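You operate a simulated robot arm through the tools that you are given. There is no shell and no other tool. Be economical: measure what you need, move in short steps, check, and stop when the job is done.

Carry out the task below with a simulated robot arm. There is one attempt and no reset: what you move stays moved.

JOB
Clamp the copper link in the cradle and rub it bright.
Fine: use the pad, put it back and leave the link clamped. What is to be rubbed or washed off counts as gone when no trace of it is left.

The check looks at the end state, three seconds after you hand in, the way a careful person would. Anything else that was tipped, shoved, dropped, spilled or broken makes it a failure.

ROBOT AND FRAMES
A 6-joint arm with a two-finger parallel gripper, fixed in place. Base frame: the origin is at the foot of the arm, x ahead of it, y to its left, z up; the work surface is at about z = 0. Lengths are in mm, angles in degrees, forces in N, time in s.
With the tool pointing down near the work surface it reaches from about 160 to 420 mm from the base axis. Its first joint turns from -66.0 to 66.0 degrees. Payload 1.57 kg.
The TCP is the grasp point between the finger pads, 30 mm short of the fingertips. In the tool frame z runs along the fingers and y along their closing line. The gripper opens to 80 mm. The fingers are 17 mm wide and 12 mm thick; the gripper's body (40 by 82 mm) begins 80 mm behind the TCP.
Orientation is that of the tool frame in the base frame, as [roll, pitch, yaw] about the fixed x, y, z axes, in that order (R = Rz(yaw) Ry(pitch) Rx(roll)). With the fingers straight down and closing along the base's y, the tool's x points along the base's -x, its y along +y and its z along -z.

CONTROLS
- The arm moves only by the tool move_arm. Its argument "targets" is a list of rows, each a list of 7 numbers: the turn, a rotation vector about the tool's x, y, z in units of 90 degrees (1.0 is 90 degrees), then the shift along the tool's x, y, z in units of 500 mm (1.0 is 500 mm), then the gripper command, from -1 (fully open) to 1 (shut), values between in proportion. In form: [[ax, ay, az, tx, ty, tz, hand], ...]. A call has 1 to 8 rows; each row is the pose to reach, as a shift and turn from the pose commanded when the call began, along the tool's axes at that moment. A call with a number of a shift or a turn outside -1 to 1 is refused whole. Rows are played at 5 a second. More than 50 mm and 8.6 degrees between two rows, or a gripper value outside its range, and nothing of the call is played. A pose out of reach is approached as far as the arm can. The call stops where the force on the tool passes 40 N (or 10 N more than at its start, if that is more) or the arm is blocked; 0.2 s more then pass. The fingers move at their own pace (about 153 mm/s each) and stop on an object; they squeeze with about 40 N. The grip force told is the motor's: it shows also when the fingers shut on nothing. Time passes only in rows, and 0.2 s behind the last, so rows that repeat a pose let the fingers close. The reply holds the time, the measured pose of the TCP, the force on the tool along the base axes, the opening and the grip force, in the units named above and with some noise, with the torque about the TCP (base axes, N m) and any sound that the robot's microphone picked up.
- Cameras (640 x 400 px; columns grow to the right, rows downward): "scene" is fixed at [68.6, -338.9, 437.1]; the picture's right is [0.69, -0.72, 0.00], its down [-0.34, -0.32, -0.89] and it looks along [0.64, 0.61, -0.46] (base axes); focal length 248 px, centre (320, 200). "wrist" rides on the gripper at [72, -7, -122] in the tool frame; the picture's right is [0.09, 1.00, 0.00], its down [-0.84, 0.08, -0.54] and it looks along [-0.54, 0.05, 0.84] (tool axes); focal length 238 px, centre (320, 200). There is no depth. A picture from a camera that has moved, and an enlarged one, comes with that camera's place and axes in the base frame and with its lens.
- capture(camera): a new picture of that camera. It takes no simulated time.
- zoom(camera, box): a new picture of the part [left, top, right, bottom] of that camera's present view, enlarged. It takes no simulated time.
- job_done(): hands the job in; it is judged then, once.

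Go step by step. Nothing tells you positions but the pictures and the camera data: compare them with the known pose of the tool, close in by small moves and look again before you grip or let go. The budget is 120 turns and 68 pictures, counting those below and the enlarged ones. Unless the task says otherwise, let go and move clear before handing in, and close with one line.

The tools are called as name(argument=value, ...) on one line, values as JSON. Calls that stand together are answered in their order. move_arm: Moves the arm, as the interface text tells. Its arguments: {"type":"object","properties":{"targets":{"type":"array","items":{"type":"array","items":{"type":"number"}}}},"required":["targets"]} The other tools are called the same way: capture (camera) takes a picture; zoom (camera, box) takes an enlarged picture of a part of a camera's view; job_done () hands the job in.

At the start:

```text
clock: 0.0
eef_pos: [226.6, -34.7, 301.5]
tcp_rot: [-180.0, 0.0, 179.9]
force: [0.7, -1.0, 0.1]
moment: [-0.03, 0.04, -0.01]
finger_gap: 79.9
grasp_force: 0.1
```

scene: 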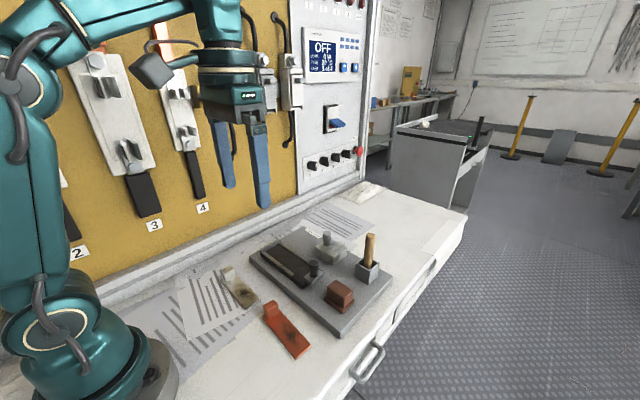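
wrist: 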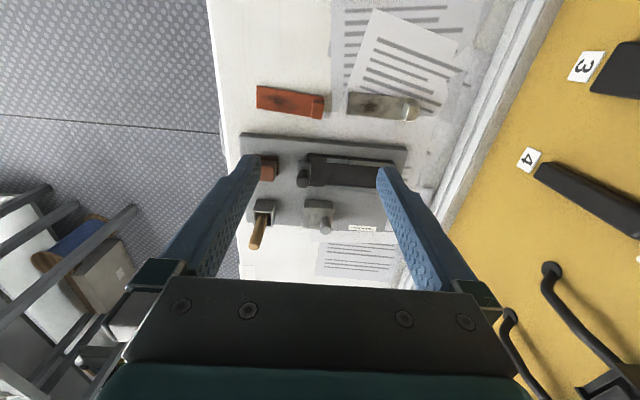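

I see a fixture board with a cradle, a brown pad/block, a brush or tool in a holder, and two loose links (one copper-red, one greyish). I'll look closer first.

zoom(camera="scene", box=[200, 190, 420, 370])

zoom(camera="wrist", box=[220, 70, 440, 290])

```text
2.22 times, centred on (310, 280) of scene
camera zoom: at [68.6, -338.9, 437.1], right [0.69, -0.72, 0.0], down [-0.34, -0.32, -0.89], along [0.64, 0.61, -0.46], focal length 552 px, centre (342, 22)
```

zoom: 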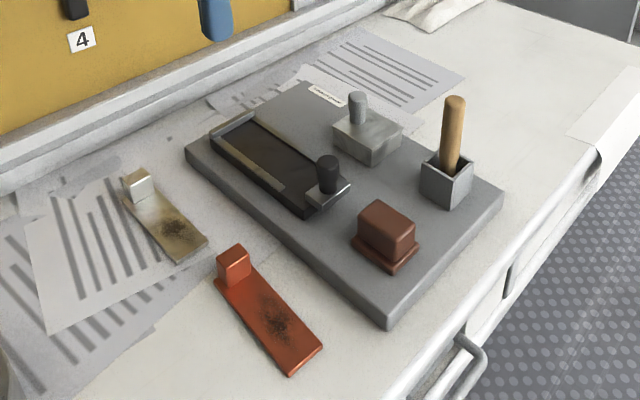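

```text
1.82 times, centred on (330, 180) of wrist
camera zoom: at [155.3, -41.5, 423.3], right [-0.09, 1.0, 0.0], down [0.84, 0.08, 0.54], along [0.54, 0.05, -0.84], focal length 433 px, centre (302, 236)
```

zoom: 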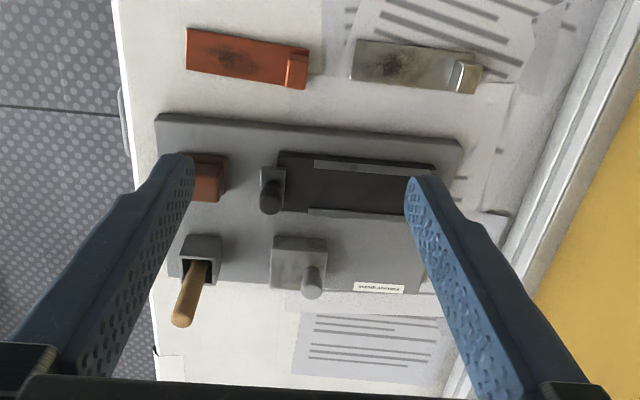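

I want details of the cradle and clamp before moving.

zoom(camera="scene", box=[245, 220, 345, 300])

zoom(camera="scene", box=[310, 220, 400, 320])

zoom(camera="wrist", box=[290, 140, 420, 240])

```text
5.00 times, centred on (295, 260) of scene
camera zoom: at [68.6, -338.9, 437.1], right [0.69, -0.72, 0.0], down [-0.34, -0.32, -0.89], along [0.64, 0.61, -0.46], focal length 1242 px, centre (445, -100)
```

zoom: 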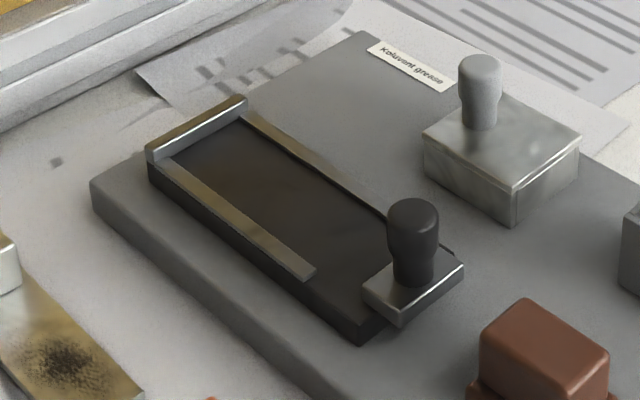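

```text
4.00 times, centred on (355, 270) of scene
camera zoom: at [68.6, -338.9, 437.1], right [0.69, -0.72, 0.0], down [-0.34, -0.32, -0.89], along [0.64, 0.61, -0.46], focal length 994 px, centre (180, -80)
```

zoom: 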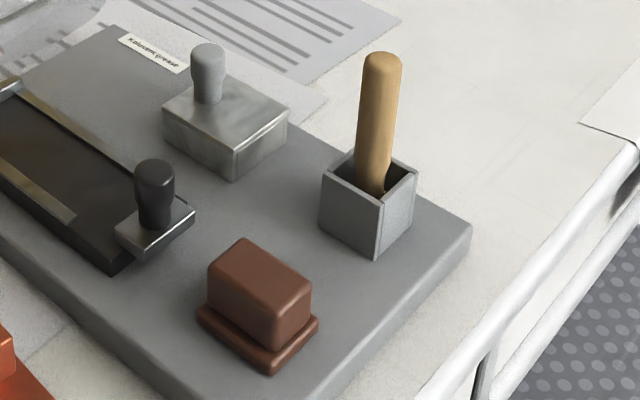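

```text
4.00 times, centred on (355, 190) of wrist
camera zoom: at [155.3, -41.5, 423.3], right [-0.09, 1.0, 0.0], down [0.84, 0.08, 0.54], along [0.54, 0.05, -0.84], focal length 953 px, centre (180, 240)
```

zoom: 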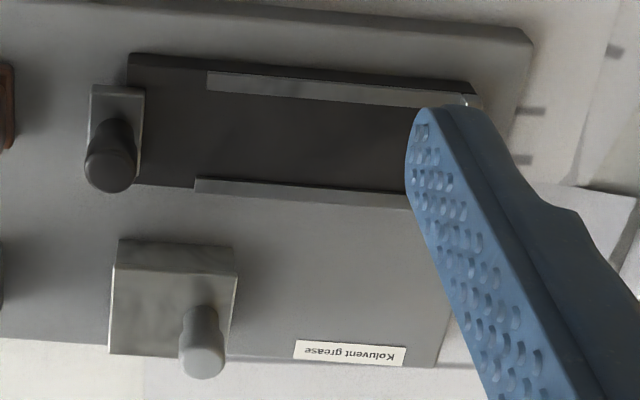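

The labelled grease pot and brush look like distractors; the cradle has side rails, an end stop at +y and a knobbed clamp slider at -y. I'll move closer for a top view.

move_arm(targets=[[0, 0, 0, -0.05, 0.03, 0.06, -1], [0, 0, 0, -0.1, 0.06, 0.12, -1], [0, 0, 0, -0.15, 0.09, 0.18, -1], [0, 0, 0, -0.21, 0.11, 0.24, -1], [0, 0, 0, -0.21, 0.11, 0.24, -1]])

capture(camera="wrist")

zoom(camera="wrist", box=[220, 40, 420, 190])

```text
clock: 1.2
eef_pos: [329.6, 17.7, 183.5]
tcp_rot: [180.0, -0.1, -179.9]
force: [0.3, 0.2, -0.2]
moment: [0.03, -0.03, 0.02]
finger_gap: 80.2
grasp_force: 0.1
```

```text
60 pictures are left
camera wrist: at [258.7, 11.8, 304.8], right [-0.09, 1.0, 0.0], down [0.84, 0.08, 0.54], along [0.54, 0.05, -0.84], focal length 238 px, centre (320, 200)
```

wrist: 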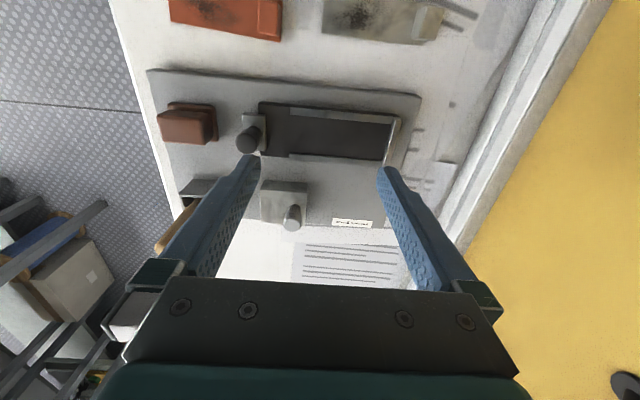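

```text
2.67 times, centred on (320, 115) of wrist
camera zoom: at [258.7, 11.8, 304.8], right [-0.09, 1.0, 0.0], down [0.84, 0.08, 0.54], along [0.54, 0.05, -0.84], focal length 636 px, centre (320, 427)
```

zoom: 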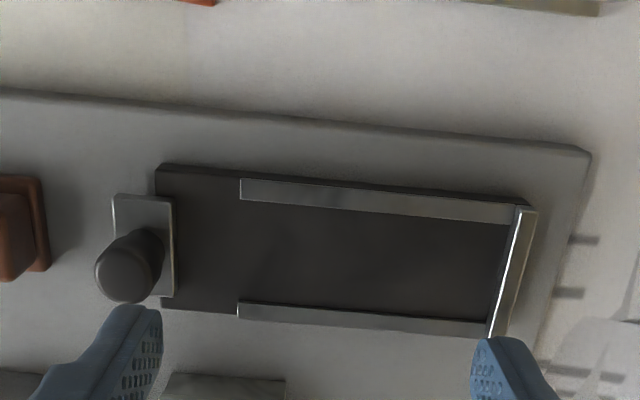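

The cradle runs nearly along y (about y -50 to 100 at x≈345), and the copper link lies at about x 235, y -139 to -34. I move over the link for a close look.

move_arm(targets=[[0, 0, 0, 0.06, -0.066, 0, -1], [0, 0, 0, 0.12, -0.13, 0, -1], [0, 0, 0, 0.165, -0.196, 0, -1], [0, 0, 0, 0.165, -0.196, 0.08, -1], [0, 0, 0, 0.165, -0.196, 0.16, -1], [0, 0, 0, 0.165, -0.196, 0.21, -1], [0, 0, 0, 0.165, -0.196, 0.21, -1]])

capture(camera="wrist")

zoom(camera="scene", box=[230, 250, 350, 370])

```text
clock: 2.8
eef_pos: [249.0, -77.7, 77.3]
tcp_rot: [180.0, -0.1, 179.9]
force: [0.0, 0.3, 0.0]
moment: [0.03, 0.01, 0.01]
finger_gap: 80.1
grasp_force: 0.1
```

```text
58 pictures are left
camera wrist: at [178.6, -83.8, 200.3], right [-0.09, 1.0, 0.0], down [0.84, 0.08, 0.54], along [0.54, 0.05, -0.84], focal length 238 px, centre (320, 200)
```

wrist: 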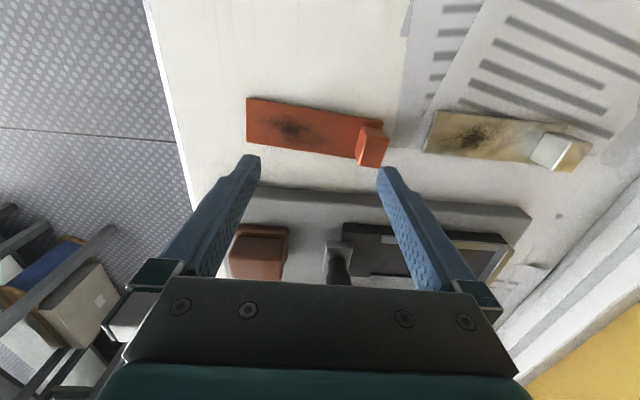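

```text
3.33 times, centred on (290, 310) of scene
camera zoom: at [68.6, -338.9, 437.1], right [0.69, -0.72, 0.0], down [-0.34, -0.32, -0.89], along [0.64, 0.61, -0.46], focal length 828 px, centre (420, -167)
```

zoom: 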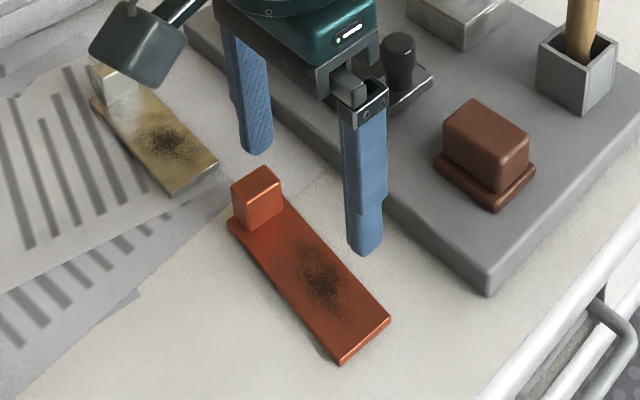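

zoom(camera="wrist", box=[230, 80, 410, 190])

```text
3.56 times, centred on (320, 135) of wrist
camera zoom: at [178.6, -83.8, 200.3], right [-0.09, 1.0, 0.0], down [0.84, 0.08, 0.54], along [0.54, 0.05, -0.84], focal length 848 px, centre (320, 431)
```

zoom: 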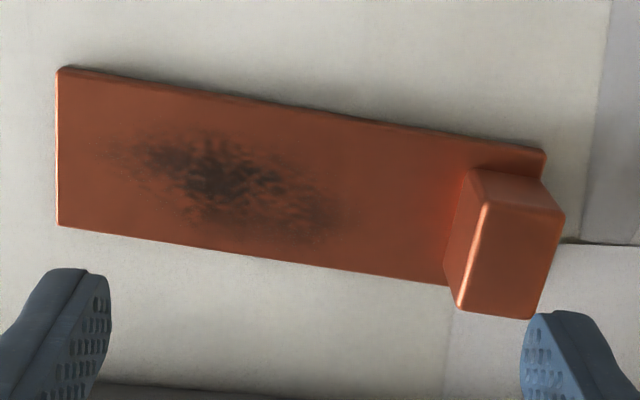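

The link is about 108×35 mm with a handle block (≈24×17 mm, top z≈29) at its +y end, tilted about 4°. Now a closer look at the cradle to get its rails' gap and heights.

move_arm(targets=[[0, 0, 0, 0, 0, -0.08, -1], [0, 0, 0, 0, 0.07, -0.12, -1], [0, 0, 0, -0.05, 0.15, -0.12, -1], [0, 0, 0, -0.12, 0.21, -0.12, -1], [0, 0, 0, -0.196, 0.215, -0.12, -1], [0, 0, 0, -0.196, 0.215, -0.06, -1], [0, 0, 0, -0.196, 0.215, -0.06, -1]])

capture(camera="wrist")

zoom(camera="wrist", box=[190, 40, 450, 200])

```text
clock: 4.4
eef_pos: [347.2, 29.6, 107.0]
tcp_rot: [179.9, -0.1, -180.0]
force: [-1.1, 0.0, 0.3]
moment: [-0.03, -0.01, 0.0]
finger_gap: 80.0
grasp_force: 0.0
```

```text
55 pictures are left
camera wrist: at [276.4, 24.1, 229.4], right [-0.09, 1.0, 0.0], down [0.84, 0.08, 0.54], along [0.54, 0.05, -0.84], focal length 238 px, centre (320, 200)
```

wrist: 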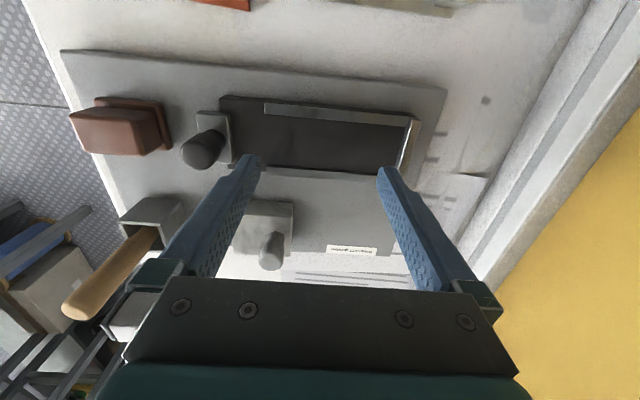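

```text
2.46 times, centred on (320, 120) of wrist
camera zoom: at [276.4, 24.1, 229.4], right [-0.09, 1.0, 0.0], down [0.84, 0.08, 0.54], along [0.54, 0.05, -0.84], focal length 587 px, centre (320, 397)
```

zoom: 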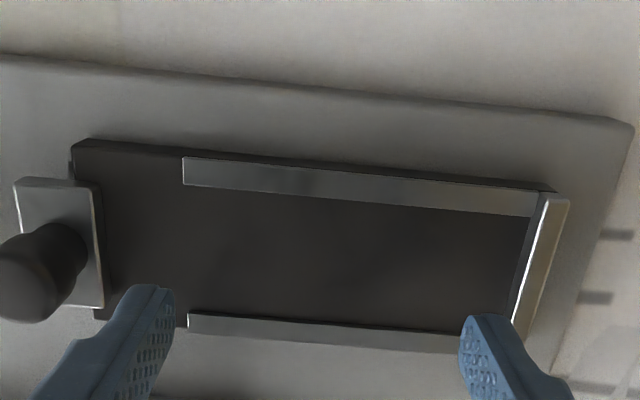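

Rails (inner gap ≈ x 324–370, y -15 to 98) and slider (x 325–365, y -63 to -40, top z≈45) show the slider pushes the link against the +y stop. I'll go over the link's handle, aligned to its 4° skew.

move_arm(targets=[[0, 0, 0, 0.09, 0, 0, -1], [0, 0, 0, 0.18, -0.02, 0, -1], [0, 0, 0.02, 0.21, -0.1, 0, -1], [0, 0, 0.0456, 0.21, -0.132, 0.03, -1], [0, 0, 0.0456, 0.21, -0.132, 0.08, -1], [0, 0, 0.0456, 0.21, -0.132, 0.08, -1]])

capture(camera="wrist")

zoom(camera="scene", box=[230, 250, 350, 370])

```text
clock: 5.8
eef_pos: [241.7, -37.4, 66.3]
tcp_rot: [180.0, -0.1, 176.0]
force: [0.0, 0.0, 0.4]
moment: [0.02, -0.01, -0.01]
finger_gap: 80.1
grasp_force: 0.1
```

```text
53 pictures are left
camera wrist: at [170.4, -38.0, 188.3], right [-0.02, 1.0, 0.0], down [0.84, 0.02, 0.54], along [0.54, 0.01, -0.84], focal length 238 px, centre (320, 200)
```

wrist: 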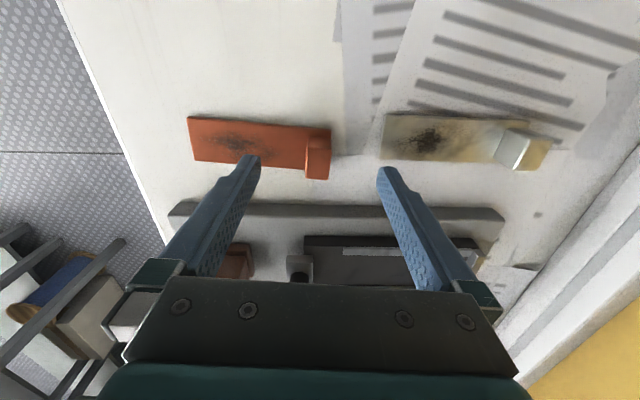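

```text
3.33 times, centred on (290, 310) of scene
camera zoom: at [68.6, -338.9, 437.1], right [0.69, -0.72, 0.0], down [-0.34, -0.32, -0.89], along [0.64, 0.61, -0.46], focal length 828 px, centre (420, -167)
```

zoom: 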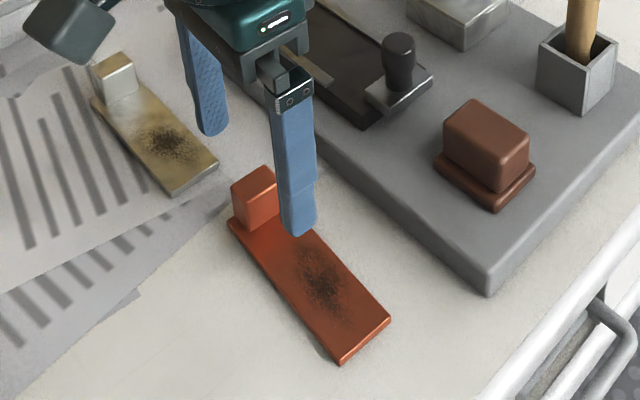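

The gripper is centred over the handle. I descend to z≈43 and close.

move_arm(targets=[[0, 0, 0, 0, 0, 0.025, -1], [0, 0, 0, 0, 0, 0.0466, -1], [0, 0, 0, 0, 0, 0.0466, -1], [0, 0, 0, 0, 0, 0.0466, 0.3], [0, 0, 0, 0, 0, 0.0466, 1], [0, 0, 0, 0, 0, 0.0466, 1], [0, 0, 0, 0, 0, 0.0466, 1]])

zoom(camera="scene", box=[230, 250, 350, 370])

```text
clock: 7.4
eef_pos: [241.5, -36.7, 42.1]
tcp_rot: [180.0, -0.1, 175.9]
force: [0.0, 0.4, -0.6]
moment: [0.03, -0.02, -0.02]
finger_gap: 17.6
grasp_force: 32.0
```

```text
3.33 times, centred on (290, 310) of scene
camera zoom: at [68.6, -338.9, 437.1], right [0.69, -0.72, 0.0], down [-0.34, -0.32, -0.89], along [0.64, 0.61, -0.46], focal length 828 px, centre (420, -167)
```

zoom: 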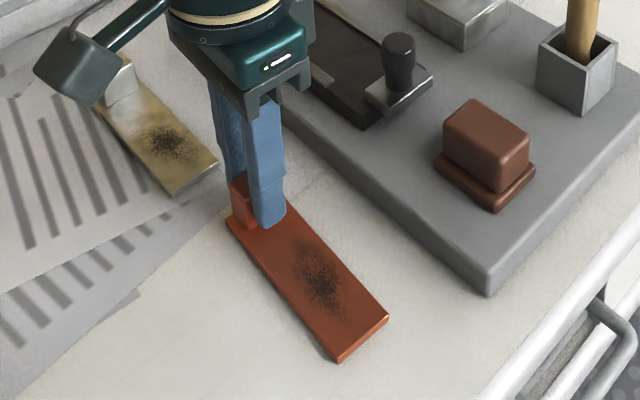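

Gripped at 17.6 mm. I lift and check the link stays level.

move_arm(targets=[[0, 0, 0, 0, 0, -0.02, 1], [0, 0, 0, 0, 0, -0.08, 1], [0, 0, 0, 0, 0, -0.14, 1], [0, 0, 0, 0, 0, -0.2, 1], [0, 0, 0, 0, 0, -0.2, 1]])

capture(camera="scene")

```text
clock: 8.6
eef_pos: [244.0, -38.2, 146.7]
tcp_rot: [180.0, 0.0, 175.9]
force: [0.7, -0.1, -1.4]
moment: [0.11, 0.01, 0.03]
finger_gap: 17.5
grasp_force: 32.4
```

```text
50 pictures are left
```

scene: 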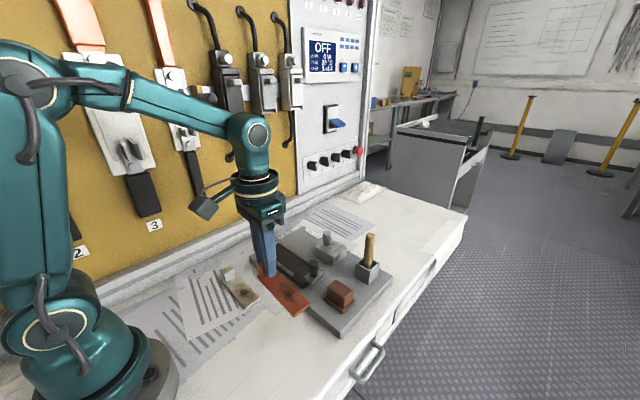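

Link is held level. I carry it over the cradle and straighten the skew.

move_arm(targets=[[0, 0, -0.01, -0.05, 0.06, 0, 1], [0, 0, -0.02, -0.1, 0.12, 0, 1], [0, 0, -0.035, -0.15, 0.18, 0, 1], [0, 0, -0.0456, -0.193, 0.236, 0, 1], [0, 0, -0.0456, -0.193, 0.236, 0.02, 1], [0, 0, -0.0456, -0.193, 0.236, 0.02, 1]])

capture(camera="wrist")

zoom(camera="scene", box=[220, 170, 380, 310])

```text
clock: 10.0
eef_pos: [345.0, 73.9, 134.5]
tcp_rot: [-180.0, 0.1, -179.9]
force: [0.4, 0.6, -1.3]
moment: [0.09, 0.0, -0.02]
finger_gap: 17.2
grasp_force: 32.4
```

```text
49 pictures are left
camera wrist: at [274.9, 67.9, 255.4], right [-0.09, 1.0, 0.0], down [0.84, 0.08, 0.54], along [0.54, 0.05, -0.84], focal length 238 px, centre (320, 200)
```

wrist: 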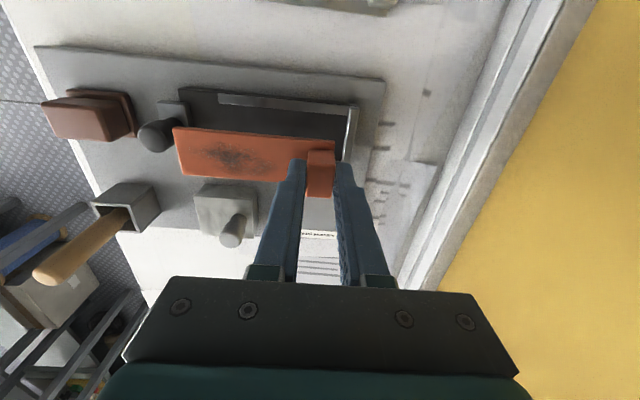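

```text
2.86 times, centred on (300, 240) of scene
camera zoom: at [68.6, -338.9, 437.1], right [0.69, -0.72, 0.0], down [-0.34, -0.32, -0.89], along [0.64, 0.61, -0.46], focal length 710 px, centre (377, 86)
```

zoom: 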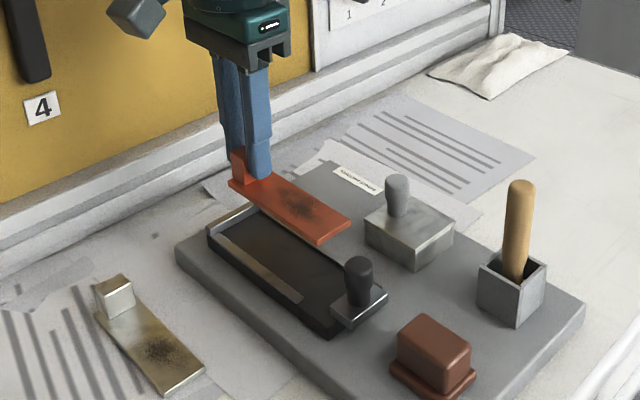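

Aligned over the cradle. Lowering to just above the rails to check.

move_arm(targets=[[0, 0, 0, 0, 0, 0.04, 1], [0, 0, 0, 0, 0, 0.086, 1], [0, 0, 0, 0, 0, 0.086, 1]])

zoom(camera="wrist", box=[120, 60, 400, 240])

zoom(camera="scene", box=[240, 200, 350, 300])

```text
clock: 10.8
eef_pos: [346.6, 74.2, 90.8]
tcp_rot: [-179.9, 0.0, 180.0]
force: [-0.8, -0.1, -3.2]
moment: [0.06, -0.01, -0.02]
finger_gap: 17.6
grasp_force: 32.8
```

```text
2.22 times, centred on (260, 150) of wrist
camera zoom: at [274.8, 67.0, 211.8], right [-0.09, 1.0, 0.0], down [0.84, 0.08, 0.54], along [0.54, 0.05, -0.84], focal length 530 px, centre (453, 311)
```

zoom: 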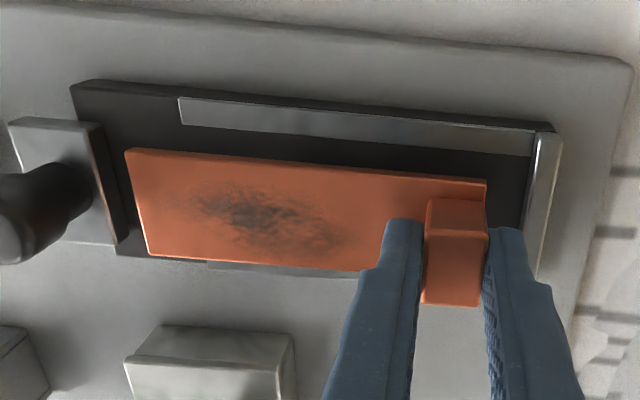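

```text
4.00 times, centred on (295, 250) of scene
camera zoom: at [68.6, -338.9, 437.1], right [0.69, -0.72, 0.0], down [-0.34, -0.32, -0.89], along [0.64, 0.61, -0.46], focal length 994 px, centre (420, 0)
```

zoom: 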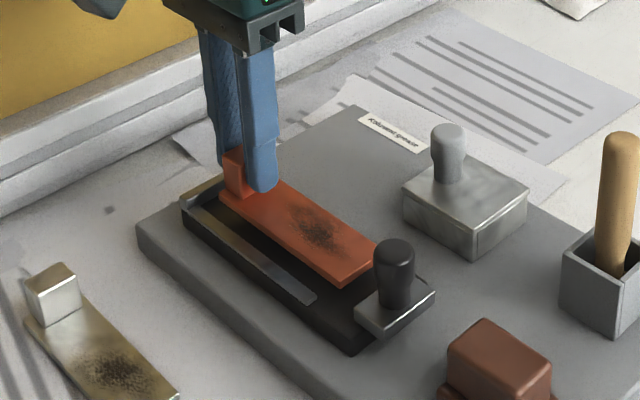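

Laterally centred between rails with ~5 mm each side. I lower in small steps until contact.

move_arm(targets=[[0, 0, 0, 0, 0, 0.012, 1], [0, 0, 0, 0, 0, 0.02, 1], [0, 0, 0, 0, 0, 0.024, 1], [0, 0, 0, 0, 0, 0.024, 1]])

```text
clock: 11.8
eef_pos: [347.0, 73.7, 78.9]
tcp_rot: [180.0, 0.0, 180.0]
force: [-3.8, 1.1, 11.3]
moment: [-0.01, 0.2, -0.03]
finger_gap: 17.6
grasp_force: 32.4
```

Contact came at z≈79 with a side torque, so the -x edge may be on the rail. Looking.

zoom(camera="wrist", box=[120, 60, 400, 240])

zoom(camera="scene", box=[250, 210, 340, 290])

```text
2.22 times, centred on (260, 150) of wrist
camera zoom: at [275.6, 67.7, 200.8], right [-0.09, 1.0, 0.0], down [0.84, 0.08, 0.54], along [0.54, 0.05, -0.84], focal length 530 px, centre (453, 311)
```

zoom: 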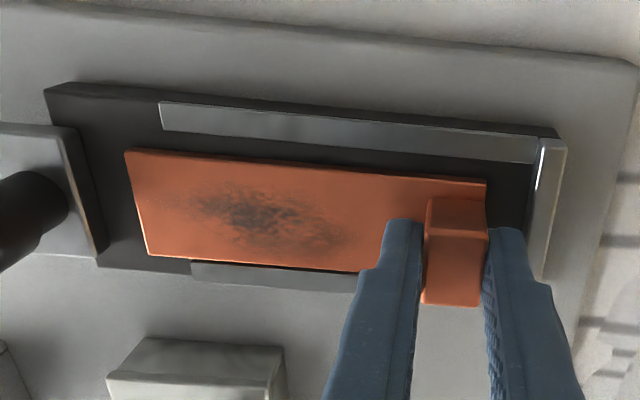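

```text
5.00 times, centred on (295, 250) of scene
camera zoom: at [68.5, -338.9, 437.1], right [0.69, -0.72, 0.0], down [-0.34, -0.32, -0.89], along [0.64, 0.61, -0.46], focal length 1242 px, centre (445, -50)
```

zoom: 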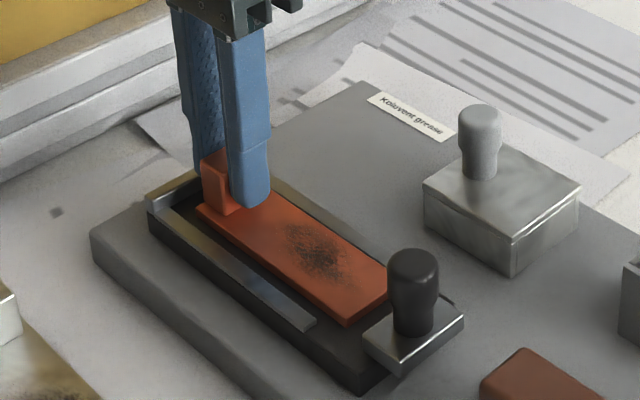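

The link is within a couple of mm of the +x rail. I raise slightly, shift 3 mm to -x, and lower again.

move_arm(targets=[[0, 0, 0, 0, 0, -0.01, 1], [0, 0, 0, 0.006, 0, -0.01, 1], [0, 0, 0, 0.006, 0, -0.002, 1], [0, 0, 0, 0.006, 0, -0.002, 1]])

```text
clock: 12.8
eef_pos: [345.5, 73.6, 78.0]
tcp_rot: [-180.0, 0.1, -179.9]
force: [-0.4, 0.8, -1.6]
moment: [0.09, 0.0, -0.04]
finger_gap: 17.5
grasp_force: 32.0
```

move_arm(targets=[[0, 0, 0, 0, 0, 0.004, 1], [0, 0, 0, 0, 0, 0.008, 1], [0, 0, 0, 0, 0, 0.008, 1]])

```text
clock: 13.6
eef_pos: [345.6, 72.3, 75.6]
tcp_rot: [179.9, 0.2, 180.0]
force: [0.3, 9.7, 26.2]
moment: [0.12, -0.06, -0.02]
finger_gap: 17.6
grasp_force: 32.5
```

Clean contact now with the bed. I ease up a little and check before releasing.

move_arm(targets=[[0, 0, 0, 0, 0, -0.004, 1], [0, 0, 0, 0, 0, -0.004, 1]])

zoom(camera="wrist", box=[120, 60, 400, 240])

zoom(camera="scene", box=[250, 210, 340, 290])

```text
clock: 14.2
eef_pos: [344.7, 72.3, 76.9]
tcp_rot: [-179.9, -0.2, 179.9]
force: [1.8, -0.8, 2.4]
moment: [0.05, -0.16, -0.01]
finger_gap: 17.7
grasp_force: 32.1
```

```text
2.22 times, centred on (260, 150) of wrist
camera zoom: at [272.9, 66.4, 198.3], right [-0.09, 1.0, 0.0], down [0.84, 0.08, 0.54], along [0.54, 0.05, -0.84], focal length 530 px, centre (453, 311)
```

zoom: 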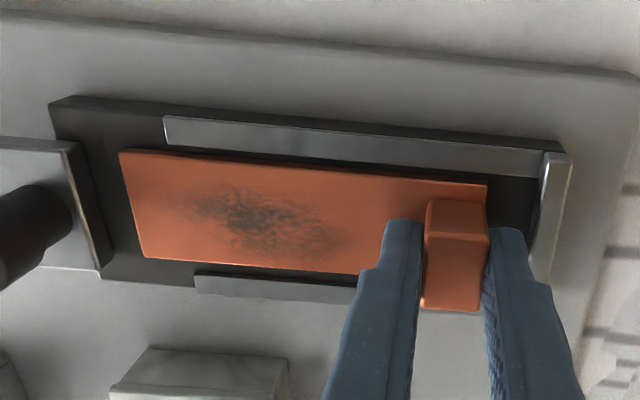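

```text
5.00 times, centred on (295, 250) of scene
camera zoom: at [68.5, -338.9, 437.1], right [0.69, -0.72, 0.0], down [-0.34, -0.32, -0.89], along [0.64, 0.61, -0.46], focal length 1242 px, centre (445, -50)
```

zoom: 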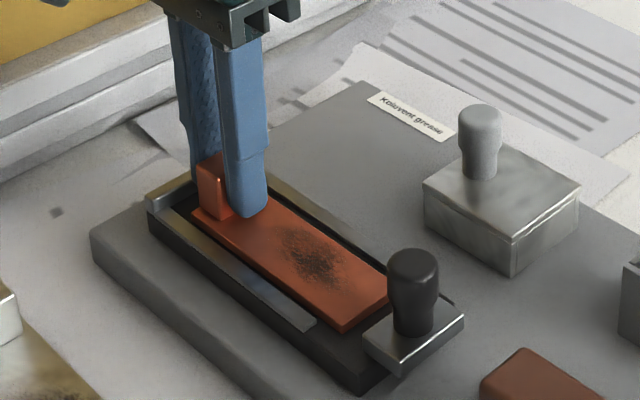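

The link sits between the rails on the bed. Release with a small opening and rise.

move_arm(targets=[[0, 0, 0, 0, 0, 0, 0.4], [0, 0, 0, 0, 0, 0, 0.4], [0, 0, 0, 0, 0, -0.02, 0.4], [0, 0, 0, 0, 0, -0.08, 0.4], [0, 0, 0, 0, 0, -0.16, 0.4], [0, 0, 0, 0, 0, -0.16, 0.4]])

capture(camera="wrist")

zoom(camera="scene", box=[250, 210, 340, 290])

```text
clock: 15.6
eef_pos: [340.6, 73.4, 153.6]
tcp_rot: [180.0, 0.1, 180.0]
force: [-0.2, 0.5, 0.2]
moment: [0.01, 0.01, 0.03]
finger_gap: 24.0
grasp_force: 0.1
```

```text
41 pictures are left
camera wrist: at [269.7, 67.2, 276.0], right [-0.09, 1.0, 0.0], down [0.84, 0.08, 0.54], along [0.54, 0.05, -0.84], focal length 238 px, centre (320, 200)
```

wrist: 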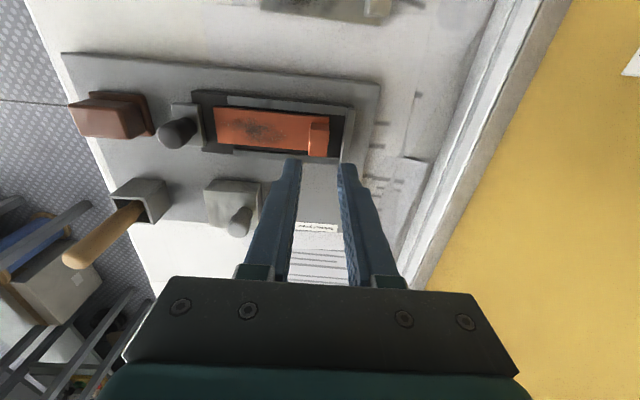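

```text
5.00 times, centred on (295, 250) of scene
camera zoom: at [68.6, -338.9, 437.1], right [0.69, -0.72, 0.0], down [-0.34, -0.32, -0.89], along [0.64, 0.61, -0.46], focal length 1242 px, centre (445, -50)
```

zoom: 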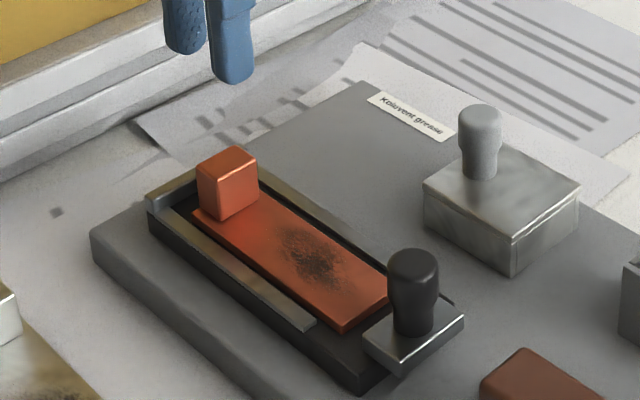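

The link rests freely in the cradle. Next, I go over the clamp knob at about (343, -51).

move_arm(targets=[[0, 0, 0, 0, -0.08, 0, 0], [0, 0, 0, -0.006, -0.16, 0, 0], [0, 0, 0, -0.006, -0.25, 0, 0], [0, 0, 0, -0.006, -0.25, 0.06, 0], [0, 0, 0, -0.006, -0.25, 0.07, 0], [0, 0, 0, -0.006, -0.25, 0.07, 0]])

capture(camera="wrist")

zoom(camera="scene", box=[260, 190, 400, 310])

```text
clock: 17.0
eef_pos: [346.8, -53.3, 121.3]
tcp_rot: [180.0, 0.0, -180.0]
force: [-0.4, 0.4, -0.2]
moment: [0.01, 0.01, 0.01]
finger_gap: 40.1
grasp_force: 0.1
```

```text
39 pictures are left
camera wrist: at [274.9, -59.4, 243.8], right [-0.09, 1.0, 0.0], down [0.84, 0.08, 0.54], along [0.54, 0.05, -0.84], focal length 238 px, centre (320, 200)
```

wrist: 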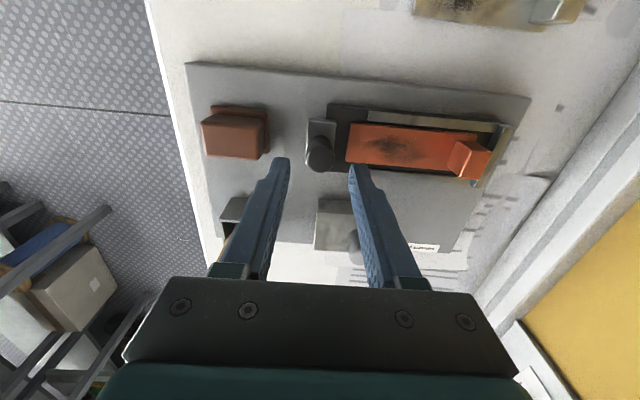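

```text
3.33 times, centred on (330, 250) of scene
camera zoom: at [68.6, -338.9, 437.1], right [0.69, -0.72, 0.0], down [-0.34, -0.32, -0.89], along [0.64, 0.61, -0.46], focal length 828 px, centre (287, 33)
```

zoom: 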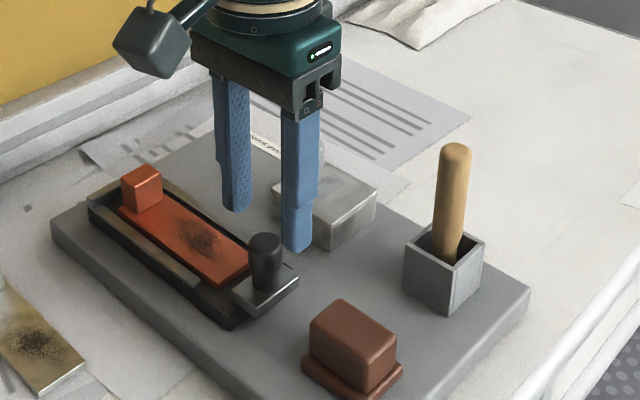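

The knob is nearly centred between the fingers. Descend to z≈87 and grip it.

move_arm(targets=[[0, 0, 0, 0.006, -0.001, 0.03, 0], [0, 0, 0, 0.006, -0.001, 0.068, 0], [0, 0, 0, 0.006, -0.001, 0.068, 0], [0, 0, 0, 0.006, -0.001, 0.068, 0.4], [0, 0, 0, 0.006, -0.001, 0.068, 1], [0, 0, 0, 0.006, -0.001, 0.068, 1]])

zoom(camera="scene", box=[260, 190, 400, 310])

```text
clock: 18.4
eef_pos: [342.6, -53.6, 87.5]
tcp_rot: [-180.0, 0.0, 179.9]
force: [1.5, 4.5, 0.6]
moment: [0.05, -0.07, 0.03]
finger_gap: 20.9
grasp_force: 34.3
```

```text
3.33 times, centred on (330, 250) of scene
camera zoom: at [68.6, -338.9, 437.1], right [0.69, -0.72, 0.0], down [-0.34, -0.32, -0.89], along [0.64, 0.61, -0.46], focal length 828 px, centre (287, 33)
```

zoom: 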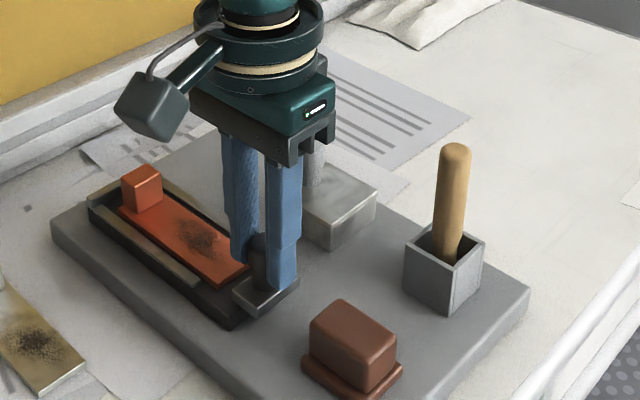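

Knob gripped. Now push it along +y in small steps.

move_arm(targets=[[0, 0, 0, 0, 0.008, 0, 1], [0, 0, 0, 0, 0.016, 0, 1], [0, 0, 0, 0, 0.022, 0, 1], [0, 0, 0, 0, 0.022, 0, 1]])

zoom(camera="scene", box=[250, 210, 340, 290])

```text
clock: 19.4
eef_pos: [343.0, -39.9, 87.7]
tcp_rot: [180.0, -0.2, -180.0]
force: [-14.2, -0.3, 9.0]
moment: [-0.02, 0.36, 0.0]
finger_gap: 21.0
grasp_force: 34.8
```

```text
5.00 times, centred on (295, 250) of scene
camera zoom: at [68.5, -338.9, 437.1], right [0.69, -0.72, 0.0], down [-0.34, -0.32, -0.89], along [0.64, 0.61, -0.46], focal length 1242 px, centre (445, -50)
```

zoom: 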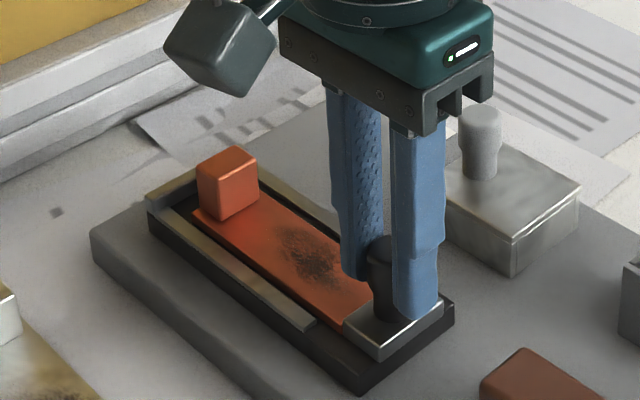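

It slides along y; there is side load toward +x so I trim x by 2 mm and continue.

move_arm(targets=[[0, 0, 0, 0.004, 0.006, -0.001, 1], [0, 0, 0, 0.004, 0.014, -0.001, 1], [0, 0, 0, 0.004, 0.022, -0.001, 1], [0, 0, 0, 0.004, 0.022, -0.001, 1]])

zoom(camera="scene", box=[250, 210, 340, 290])

```text
clock: 20.4
eef_pos: [342.8, -28.3, 89.1]
tcp_rot: [179.9, 0.1, 180.0]
force: [7.1, 0.3, 0.1]
moment: [-0.03, -0.61, -0.03]
finger_gap: 20.8
grasp_force: 34.7
```

```text
5.00 times, centred on (295, 250) of scene
camera zoom: at [68.6, -338.9, 437.1], right [0.69, -0.72, 0.0], down [-0.34, -0.32, -0.89], along [0.64, 0.61, -0.46], focal length 1242 px, centre (445, -50)
```

zoom: 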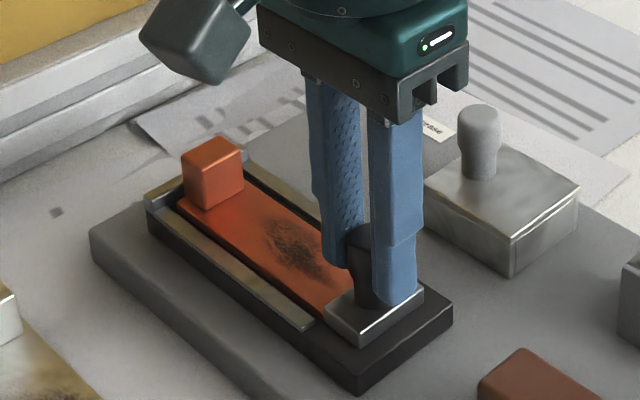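

The link moves with the slider. About 6–8 mm remain; continue with finer steps until force rises.

move_arm(targets=[[0, 0, 0, -0.001, 0.005, 0, 1], [0, 0, 0, -0.001, 0.01, 0, 1], [0, 0, 0, -0.001, 0.015, 0, 1], [0, 0, 0, -0.001, 0.015, 0, 1]])

zoom(camera="scene", box=[250, 210, 340, 290])

```text
clock: 21.4
eef_pos: [341.1, -23.6, 88.3]
tcp_rot: [-179.7, -0.1, -179.9]
force: [-12.7, -29.4, 5.8]
moment: [-0.57, 0.18, -0.22]
finger_gap: 21.0
grasp_force: 34.3
```

```text
5.00 times, centred on (295, 250) of scene
camera zoom: at [68.5, -339.0, 437.1], right [0.69, -0.72, 0.0], down [-0.34, -0.32, -0.89], along [0.64, 0.61, -0.46], focal length 1242 px, centre (445, -50)
```

zoom: 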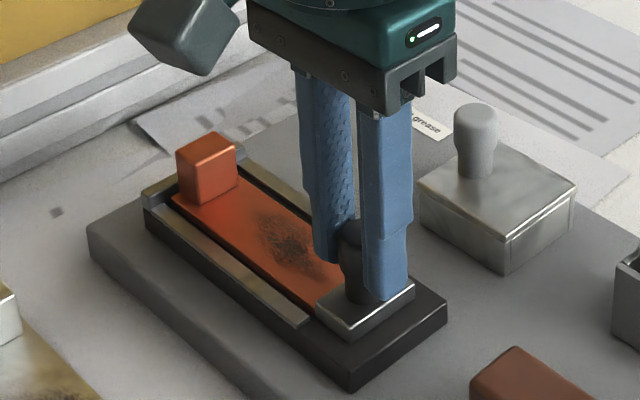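

Force rose to 29 N at the stop, and the board seems to have crept a few mm. I ease off right away and release the knob.

move_arm(targets=[[0, 0, 0, 0.001, -0.006, 0, 1], [0, 0, 0, 0.001, -0.006, 0, 1]])

zoom(camera="scene", box=[250, 210, 340, 290])

```text
clock: 22.0
eef_pos: [340.9, -23.2, 89.2]
tcp_rot: [-179.9, -0.1, -179.9]
force: [-11.3, -13.5, 6.6]
moment: [-0.37, 0.49, 0.08]
finger_gap: 20.9
grasp_force: 33.7
```

```text
5.00 times, centred on (295, 250) of scene
camera zoom: at [68.5, -338.9, 437.1], right [0.69, -0.72, 0.0], down [-0.34, -0.32, -0.89], along [0.64, 0.61, -0.46], focal length 1242 px, centre (445, -50)
```

zoom: 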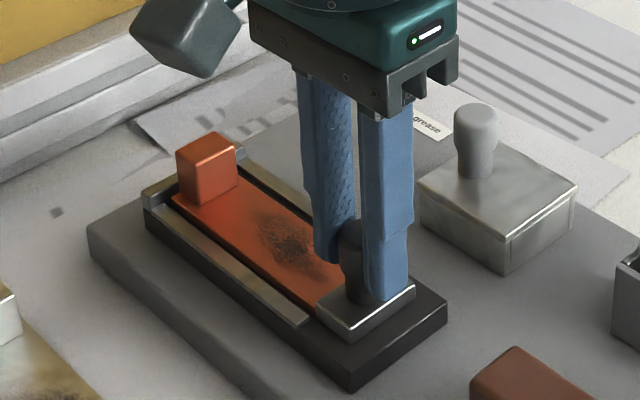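

move_arm(targets=[[0, 0, 0, 0.001, -0.005, 0, 1], [0, 0, 0, 0.001, -0.005, 0, 0.3], [0, 0, 0, 0.001, -0.005, 0, 0.1], [0, 0, 0, 0.001, -0.005, -0.03, 0.1], [0, 0, 0, 0.001, -0.005, -0.1, 0.1], [0, 0, 0, 0.001, -0.005, -0.14, 0.1], [0, 0, 0, 0.001, -0.005, -0.14, 0.1]])

capture(camera="wrist")

zoom(camera="scene", box=[250, 210, 340, 290])

```text
clock: 23.6
eef_pos: [339.0, -28.1, 158.9]
tcp_rot: [-180.0, 0.0, 180.0]
force: [0.4, 0.2, 0.2]
moment: [-0.01, -0.07, -0.02]
finger_gap: 36.1
grasp_force: 0.3
```

```text
32 pictures are left
camera wrist: at [268.3, -34.4, 280.8], right [-0.09, 1.0, 0.0], down [0.84, 0.08, 0.54], along [0.54, 0.05, -0.84], focal length 238 px, centre (320, 200)
```

wrist: 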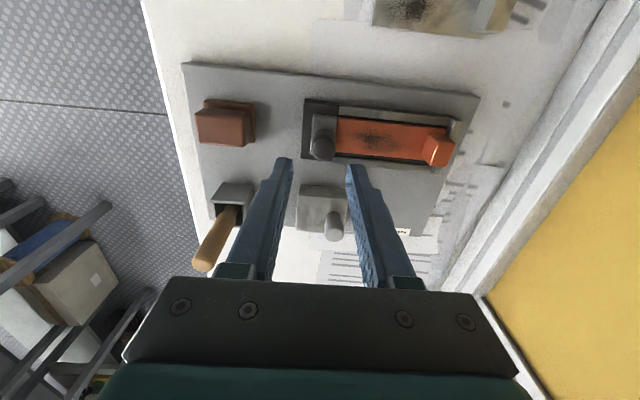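

```text
5.00 times, centred on (295, 250) of scene
camera zoom: at [68.6, -338.9, 437.1], right [0.69, -0.72, 0.0], down [-0.34, -0.32, -0.89], along [0.64, 0.61, -0.46], focal length 1242 px, centre (445, -50)
```

zoom: 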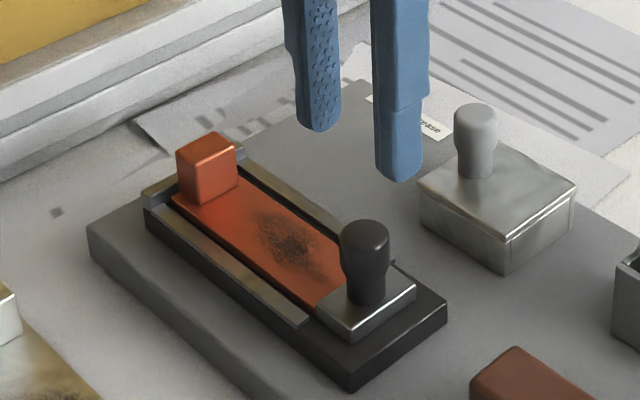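

Slider abuts the link, and the link abuts the stop. I check this from above, and also view the pad.

zoom(camera="wrist", box=[290, 80, 480, 180])

zoom(camera="wrist", box=[170, 60, 310, 170])

```text
3.37 times, centred on (385, 130) of wrist
camera zoom: at [268.3, -34.4, 280.8], right [-0.09, 1.0, 0.0], down [0.84, 0.08, 0.54], along [0.54, 0.05, -0.84], focal length 803 px, centre (101, 436)
```

zoom: 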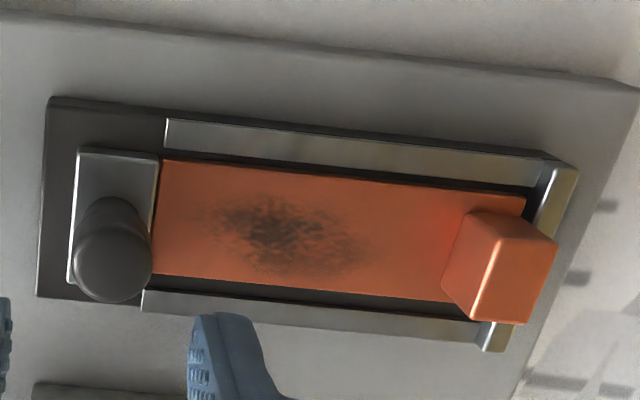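

```text
3.64 times, centred on (240, 115) of wrist
camera zoom: at [268.3, -34.4, 280.8], right [-0.09, 1.0, 0.0], down [0.84, 0.08, 0.54], along [0.54, 0.05, -0.84], focal length 867 px, centre (611, 509)
```

zoom: 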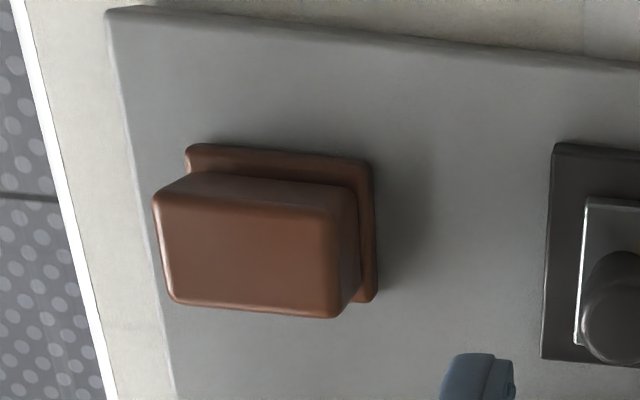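

The link is snug. The pad is a block (≈29×43 mm, top z≈60) centred about (342, -121); I go over it with open fingers.

move_arm(targets=[[0, 0, 0, 0, -0.09, 0, -1], [0, 0, 0, -0.006, -0.186, 0, -1], [0, 0, 0, -0.006, -0.186, 0.06, -1], [0, 0, 0, -0.006, -0.186, 0.108, -1], [0, 0, 0, -0.006, -0.186, 0.108, -1]])

capture(camera="wrist")

zoom(camera="scene", box=[290, 190, 430, 330])

```text
clock: 24.8
eef_pos: [343.3, -120.5, 104.3]
tcp_rot: [-179.9, 0.1, 179.9]
force: [-0.1, 0.0, -0.4]
moment: [0.03, 0.0, 0.0]
finger_gap: 80.0
grasp_force: 0.0
```

```text
28 pictures are left
camera wrist: at [273.0, -127.1, 225.6], right [-0.09, 1.0, 0.0], down [0.84, 0.08, 0.54], along [0.54, 0.05, -0.84], focal length 238 px, centre (320, 200)
```

wrist: 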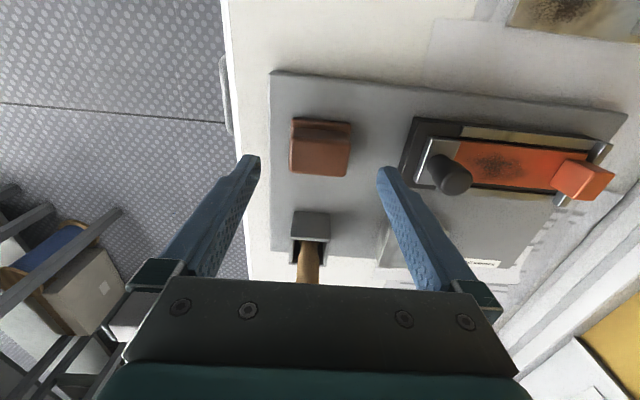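

```text
2.86 times, centred on (360, 260) of scene
camera zoom: at [68.6, -338.9, 437.1], right [0.69, -0.72, 0.0], down [-0.34, -0.32, -0.89], along [0.64, 0.61, -0.46], focal length 710 px, centre (206, 29)
```

zoom: 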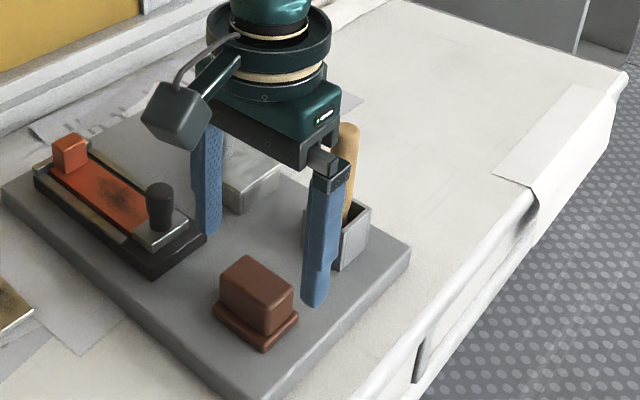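

The pad is centred between fingers. Descend to z≈63 and grip it.

move_arm(targets=[[0, 0, 0, 0.005, 0, 0.04, -1], [0, 0, 0, 0.005, 0, 0.08, -1], [0, 0, 0, 0.005, 0, 0.08, -1], [0, 0, 0, 0.005, 0, 0.08, -0.2], [0, 0, 0, 0.005, 0, 0.08, 1], [0, 0, 0, 0.005, 0, 0.08, 1], [0, 0, 0, 0.005, 0, 0.08, 1]])

zoom(camera="scene", box=[310, 230, 400, 320])

```text
clock: 26.4
eef_pos: [342.6, -122.2, 62.6]
tcp_rot: [180.0, 0.1, -179.9]
force: [-0.9, -0.1, -0.4]
moment: [0.0, -0.02, 0.03]
finger_gap: 45.0
grasp_force: 39.0
```

```text
4.44 times, centred on (355, 275) of scene
camera zoom: at [68.6, -338.9, 437.1], right [0.69, -0.72, 0.0], down [-0.34, -0.32, -0.89], along [0.64, 0.61, -0.46], focal length 1104 px, centre (164, -133)
```

zoom: 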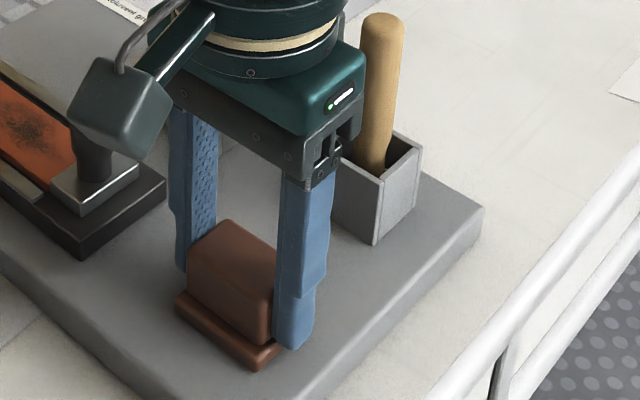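

Pad gripped at 45 mm. Lift and carry it over the link, at height clear of the knob and handle.

move_arm(targets=[[0, 0, 0, 0, 0, -0.03, 1], [0, 0, 0, 0, 0, -0.09, 1], [0, 0, 0, 0, 0, -0.14, 1], [0, 0, 0, -0.002, 0.08, -0.14, 1], [0, 0, 0, -0.002, 0.16, -0.14, 1], [0, 0, 0, -0.002, 0.24, -0.14, 1], [0, 0, 0, -0.002, 0.318, -0.14, 1], [0, 0, 0, -0.002, 0.318, -0.14, 1]])

capture(camera="wrist")

zoom(camera="scene", box=[240, 180, 360, 300])

```text
clock: 28.2
eef_pos: [341.7, 39.0, 132.7]
tcp_rot: [-179.9, 0.1, 180.0]
force: [0.2, 1.1, -0.4]
moment: [-0.04, 0.0, -0.01]
finger_gap: 44.8
grasp_force: 39.9
```

```text
25 pictures are left
camera wrist: at [270.8, 32.6, 254.4], right [-0.09, 1.0, 0.0], down [0.84, 0.08, 0.54], along [0.54, 0.05, -0.84], focal length 238 px, centre (320, 200)
```

wrist: 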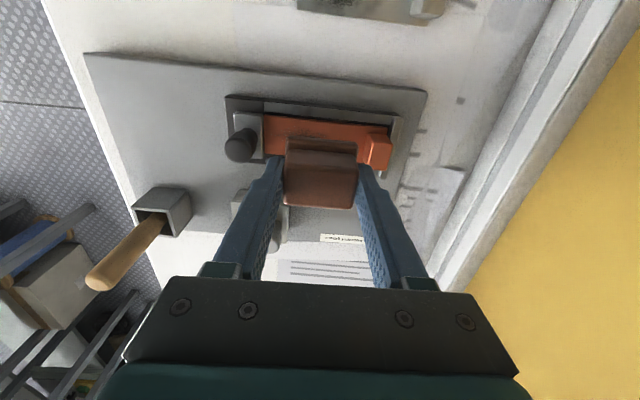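

```text
3.33 times, centred on (300, 240) of scene
camera zoom: at [68.6, -338.9, 437.1], right [0.69, -0.72, 0.0], down [-0.34, -0.32, -0.89], along [0.64, 0.61, -0.46], focal length 828 px, centre (387, 67)
```

zoom: 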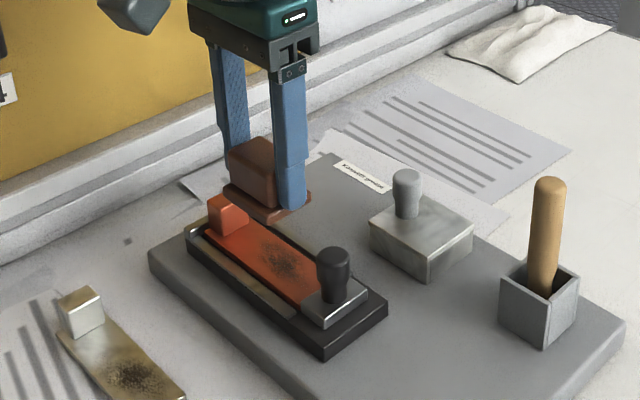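

Pad clear above the link. Lower to just above it, then find contact.

move_arm(targets=[[0, 0, 0, 0, 0, 0.05, 1], [0, 0, 0, 0, 0, 0.088, 1], [0, 0, 0, 0, 0, 0.094, 1], [0, 0, 0, 0, 0, 0.094, 1]])

```text
clock: 29.2
eef_pos: [343.2, 38.3, 87.2]
tcp_rot: [-180.0, 0.0, 180.0]
force: [0.3, -0.1, 0.0]
moment: [0.02, 0.0, 0.01]
finger_gap: 44.9
grasp_force: 40.4
```

move_arm(targets=[[0, 0, 0, 0, 0, 0.004, 1], [0, 0, 0, 0, 0, 0.008, 1], [0, 0, 0, 0, 0, 0.008, 1]])

```text
clock: 30.0
eef_pos: [342.5, 37.9, 82.4]
tcp_rot: [-180.0, -0.1, 180.0]
force: [-0.3, 0.1, -0.5]
moment: [-0.02, -0.04, 0.0]
finger_gap: 44.8
grasp_force: 39.7
```

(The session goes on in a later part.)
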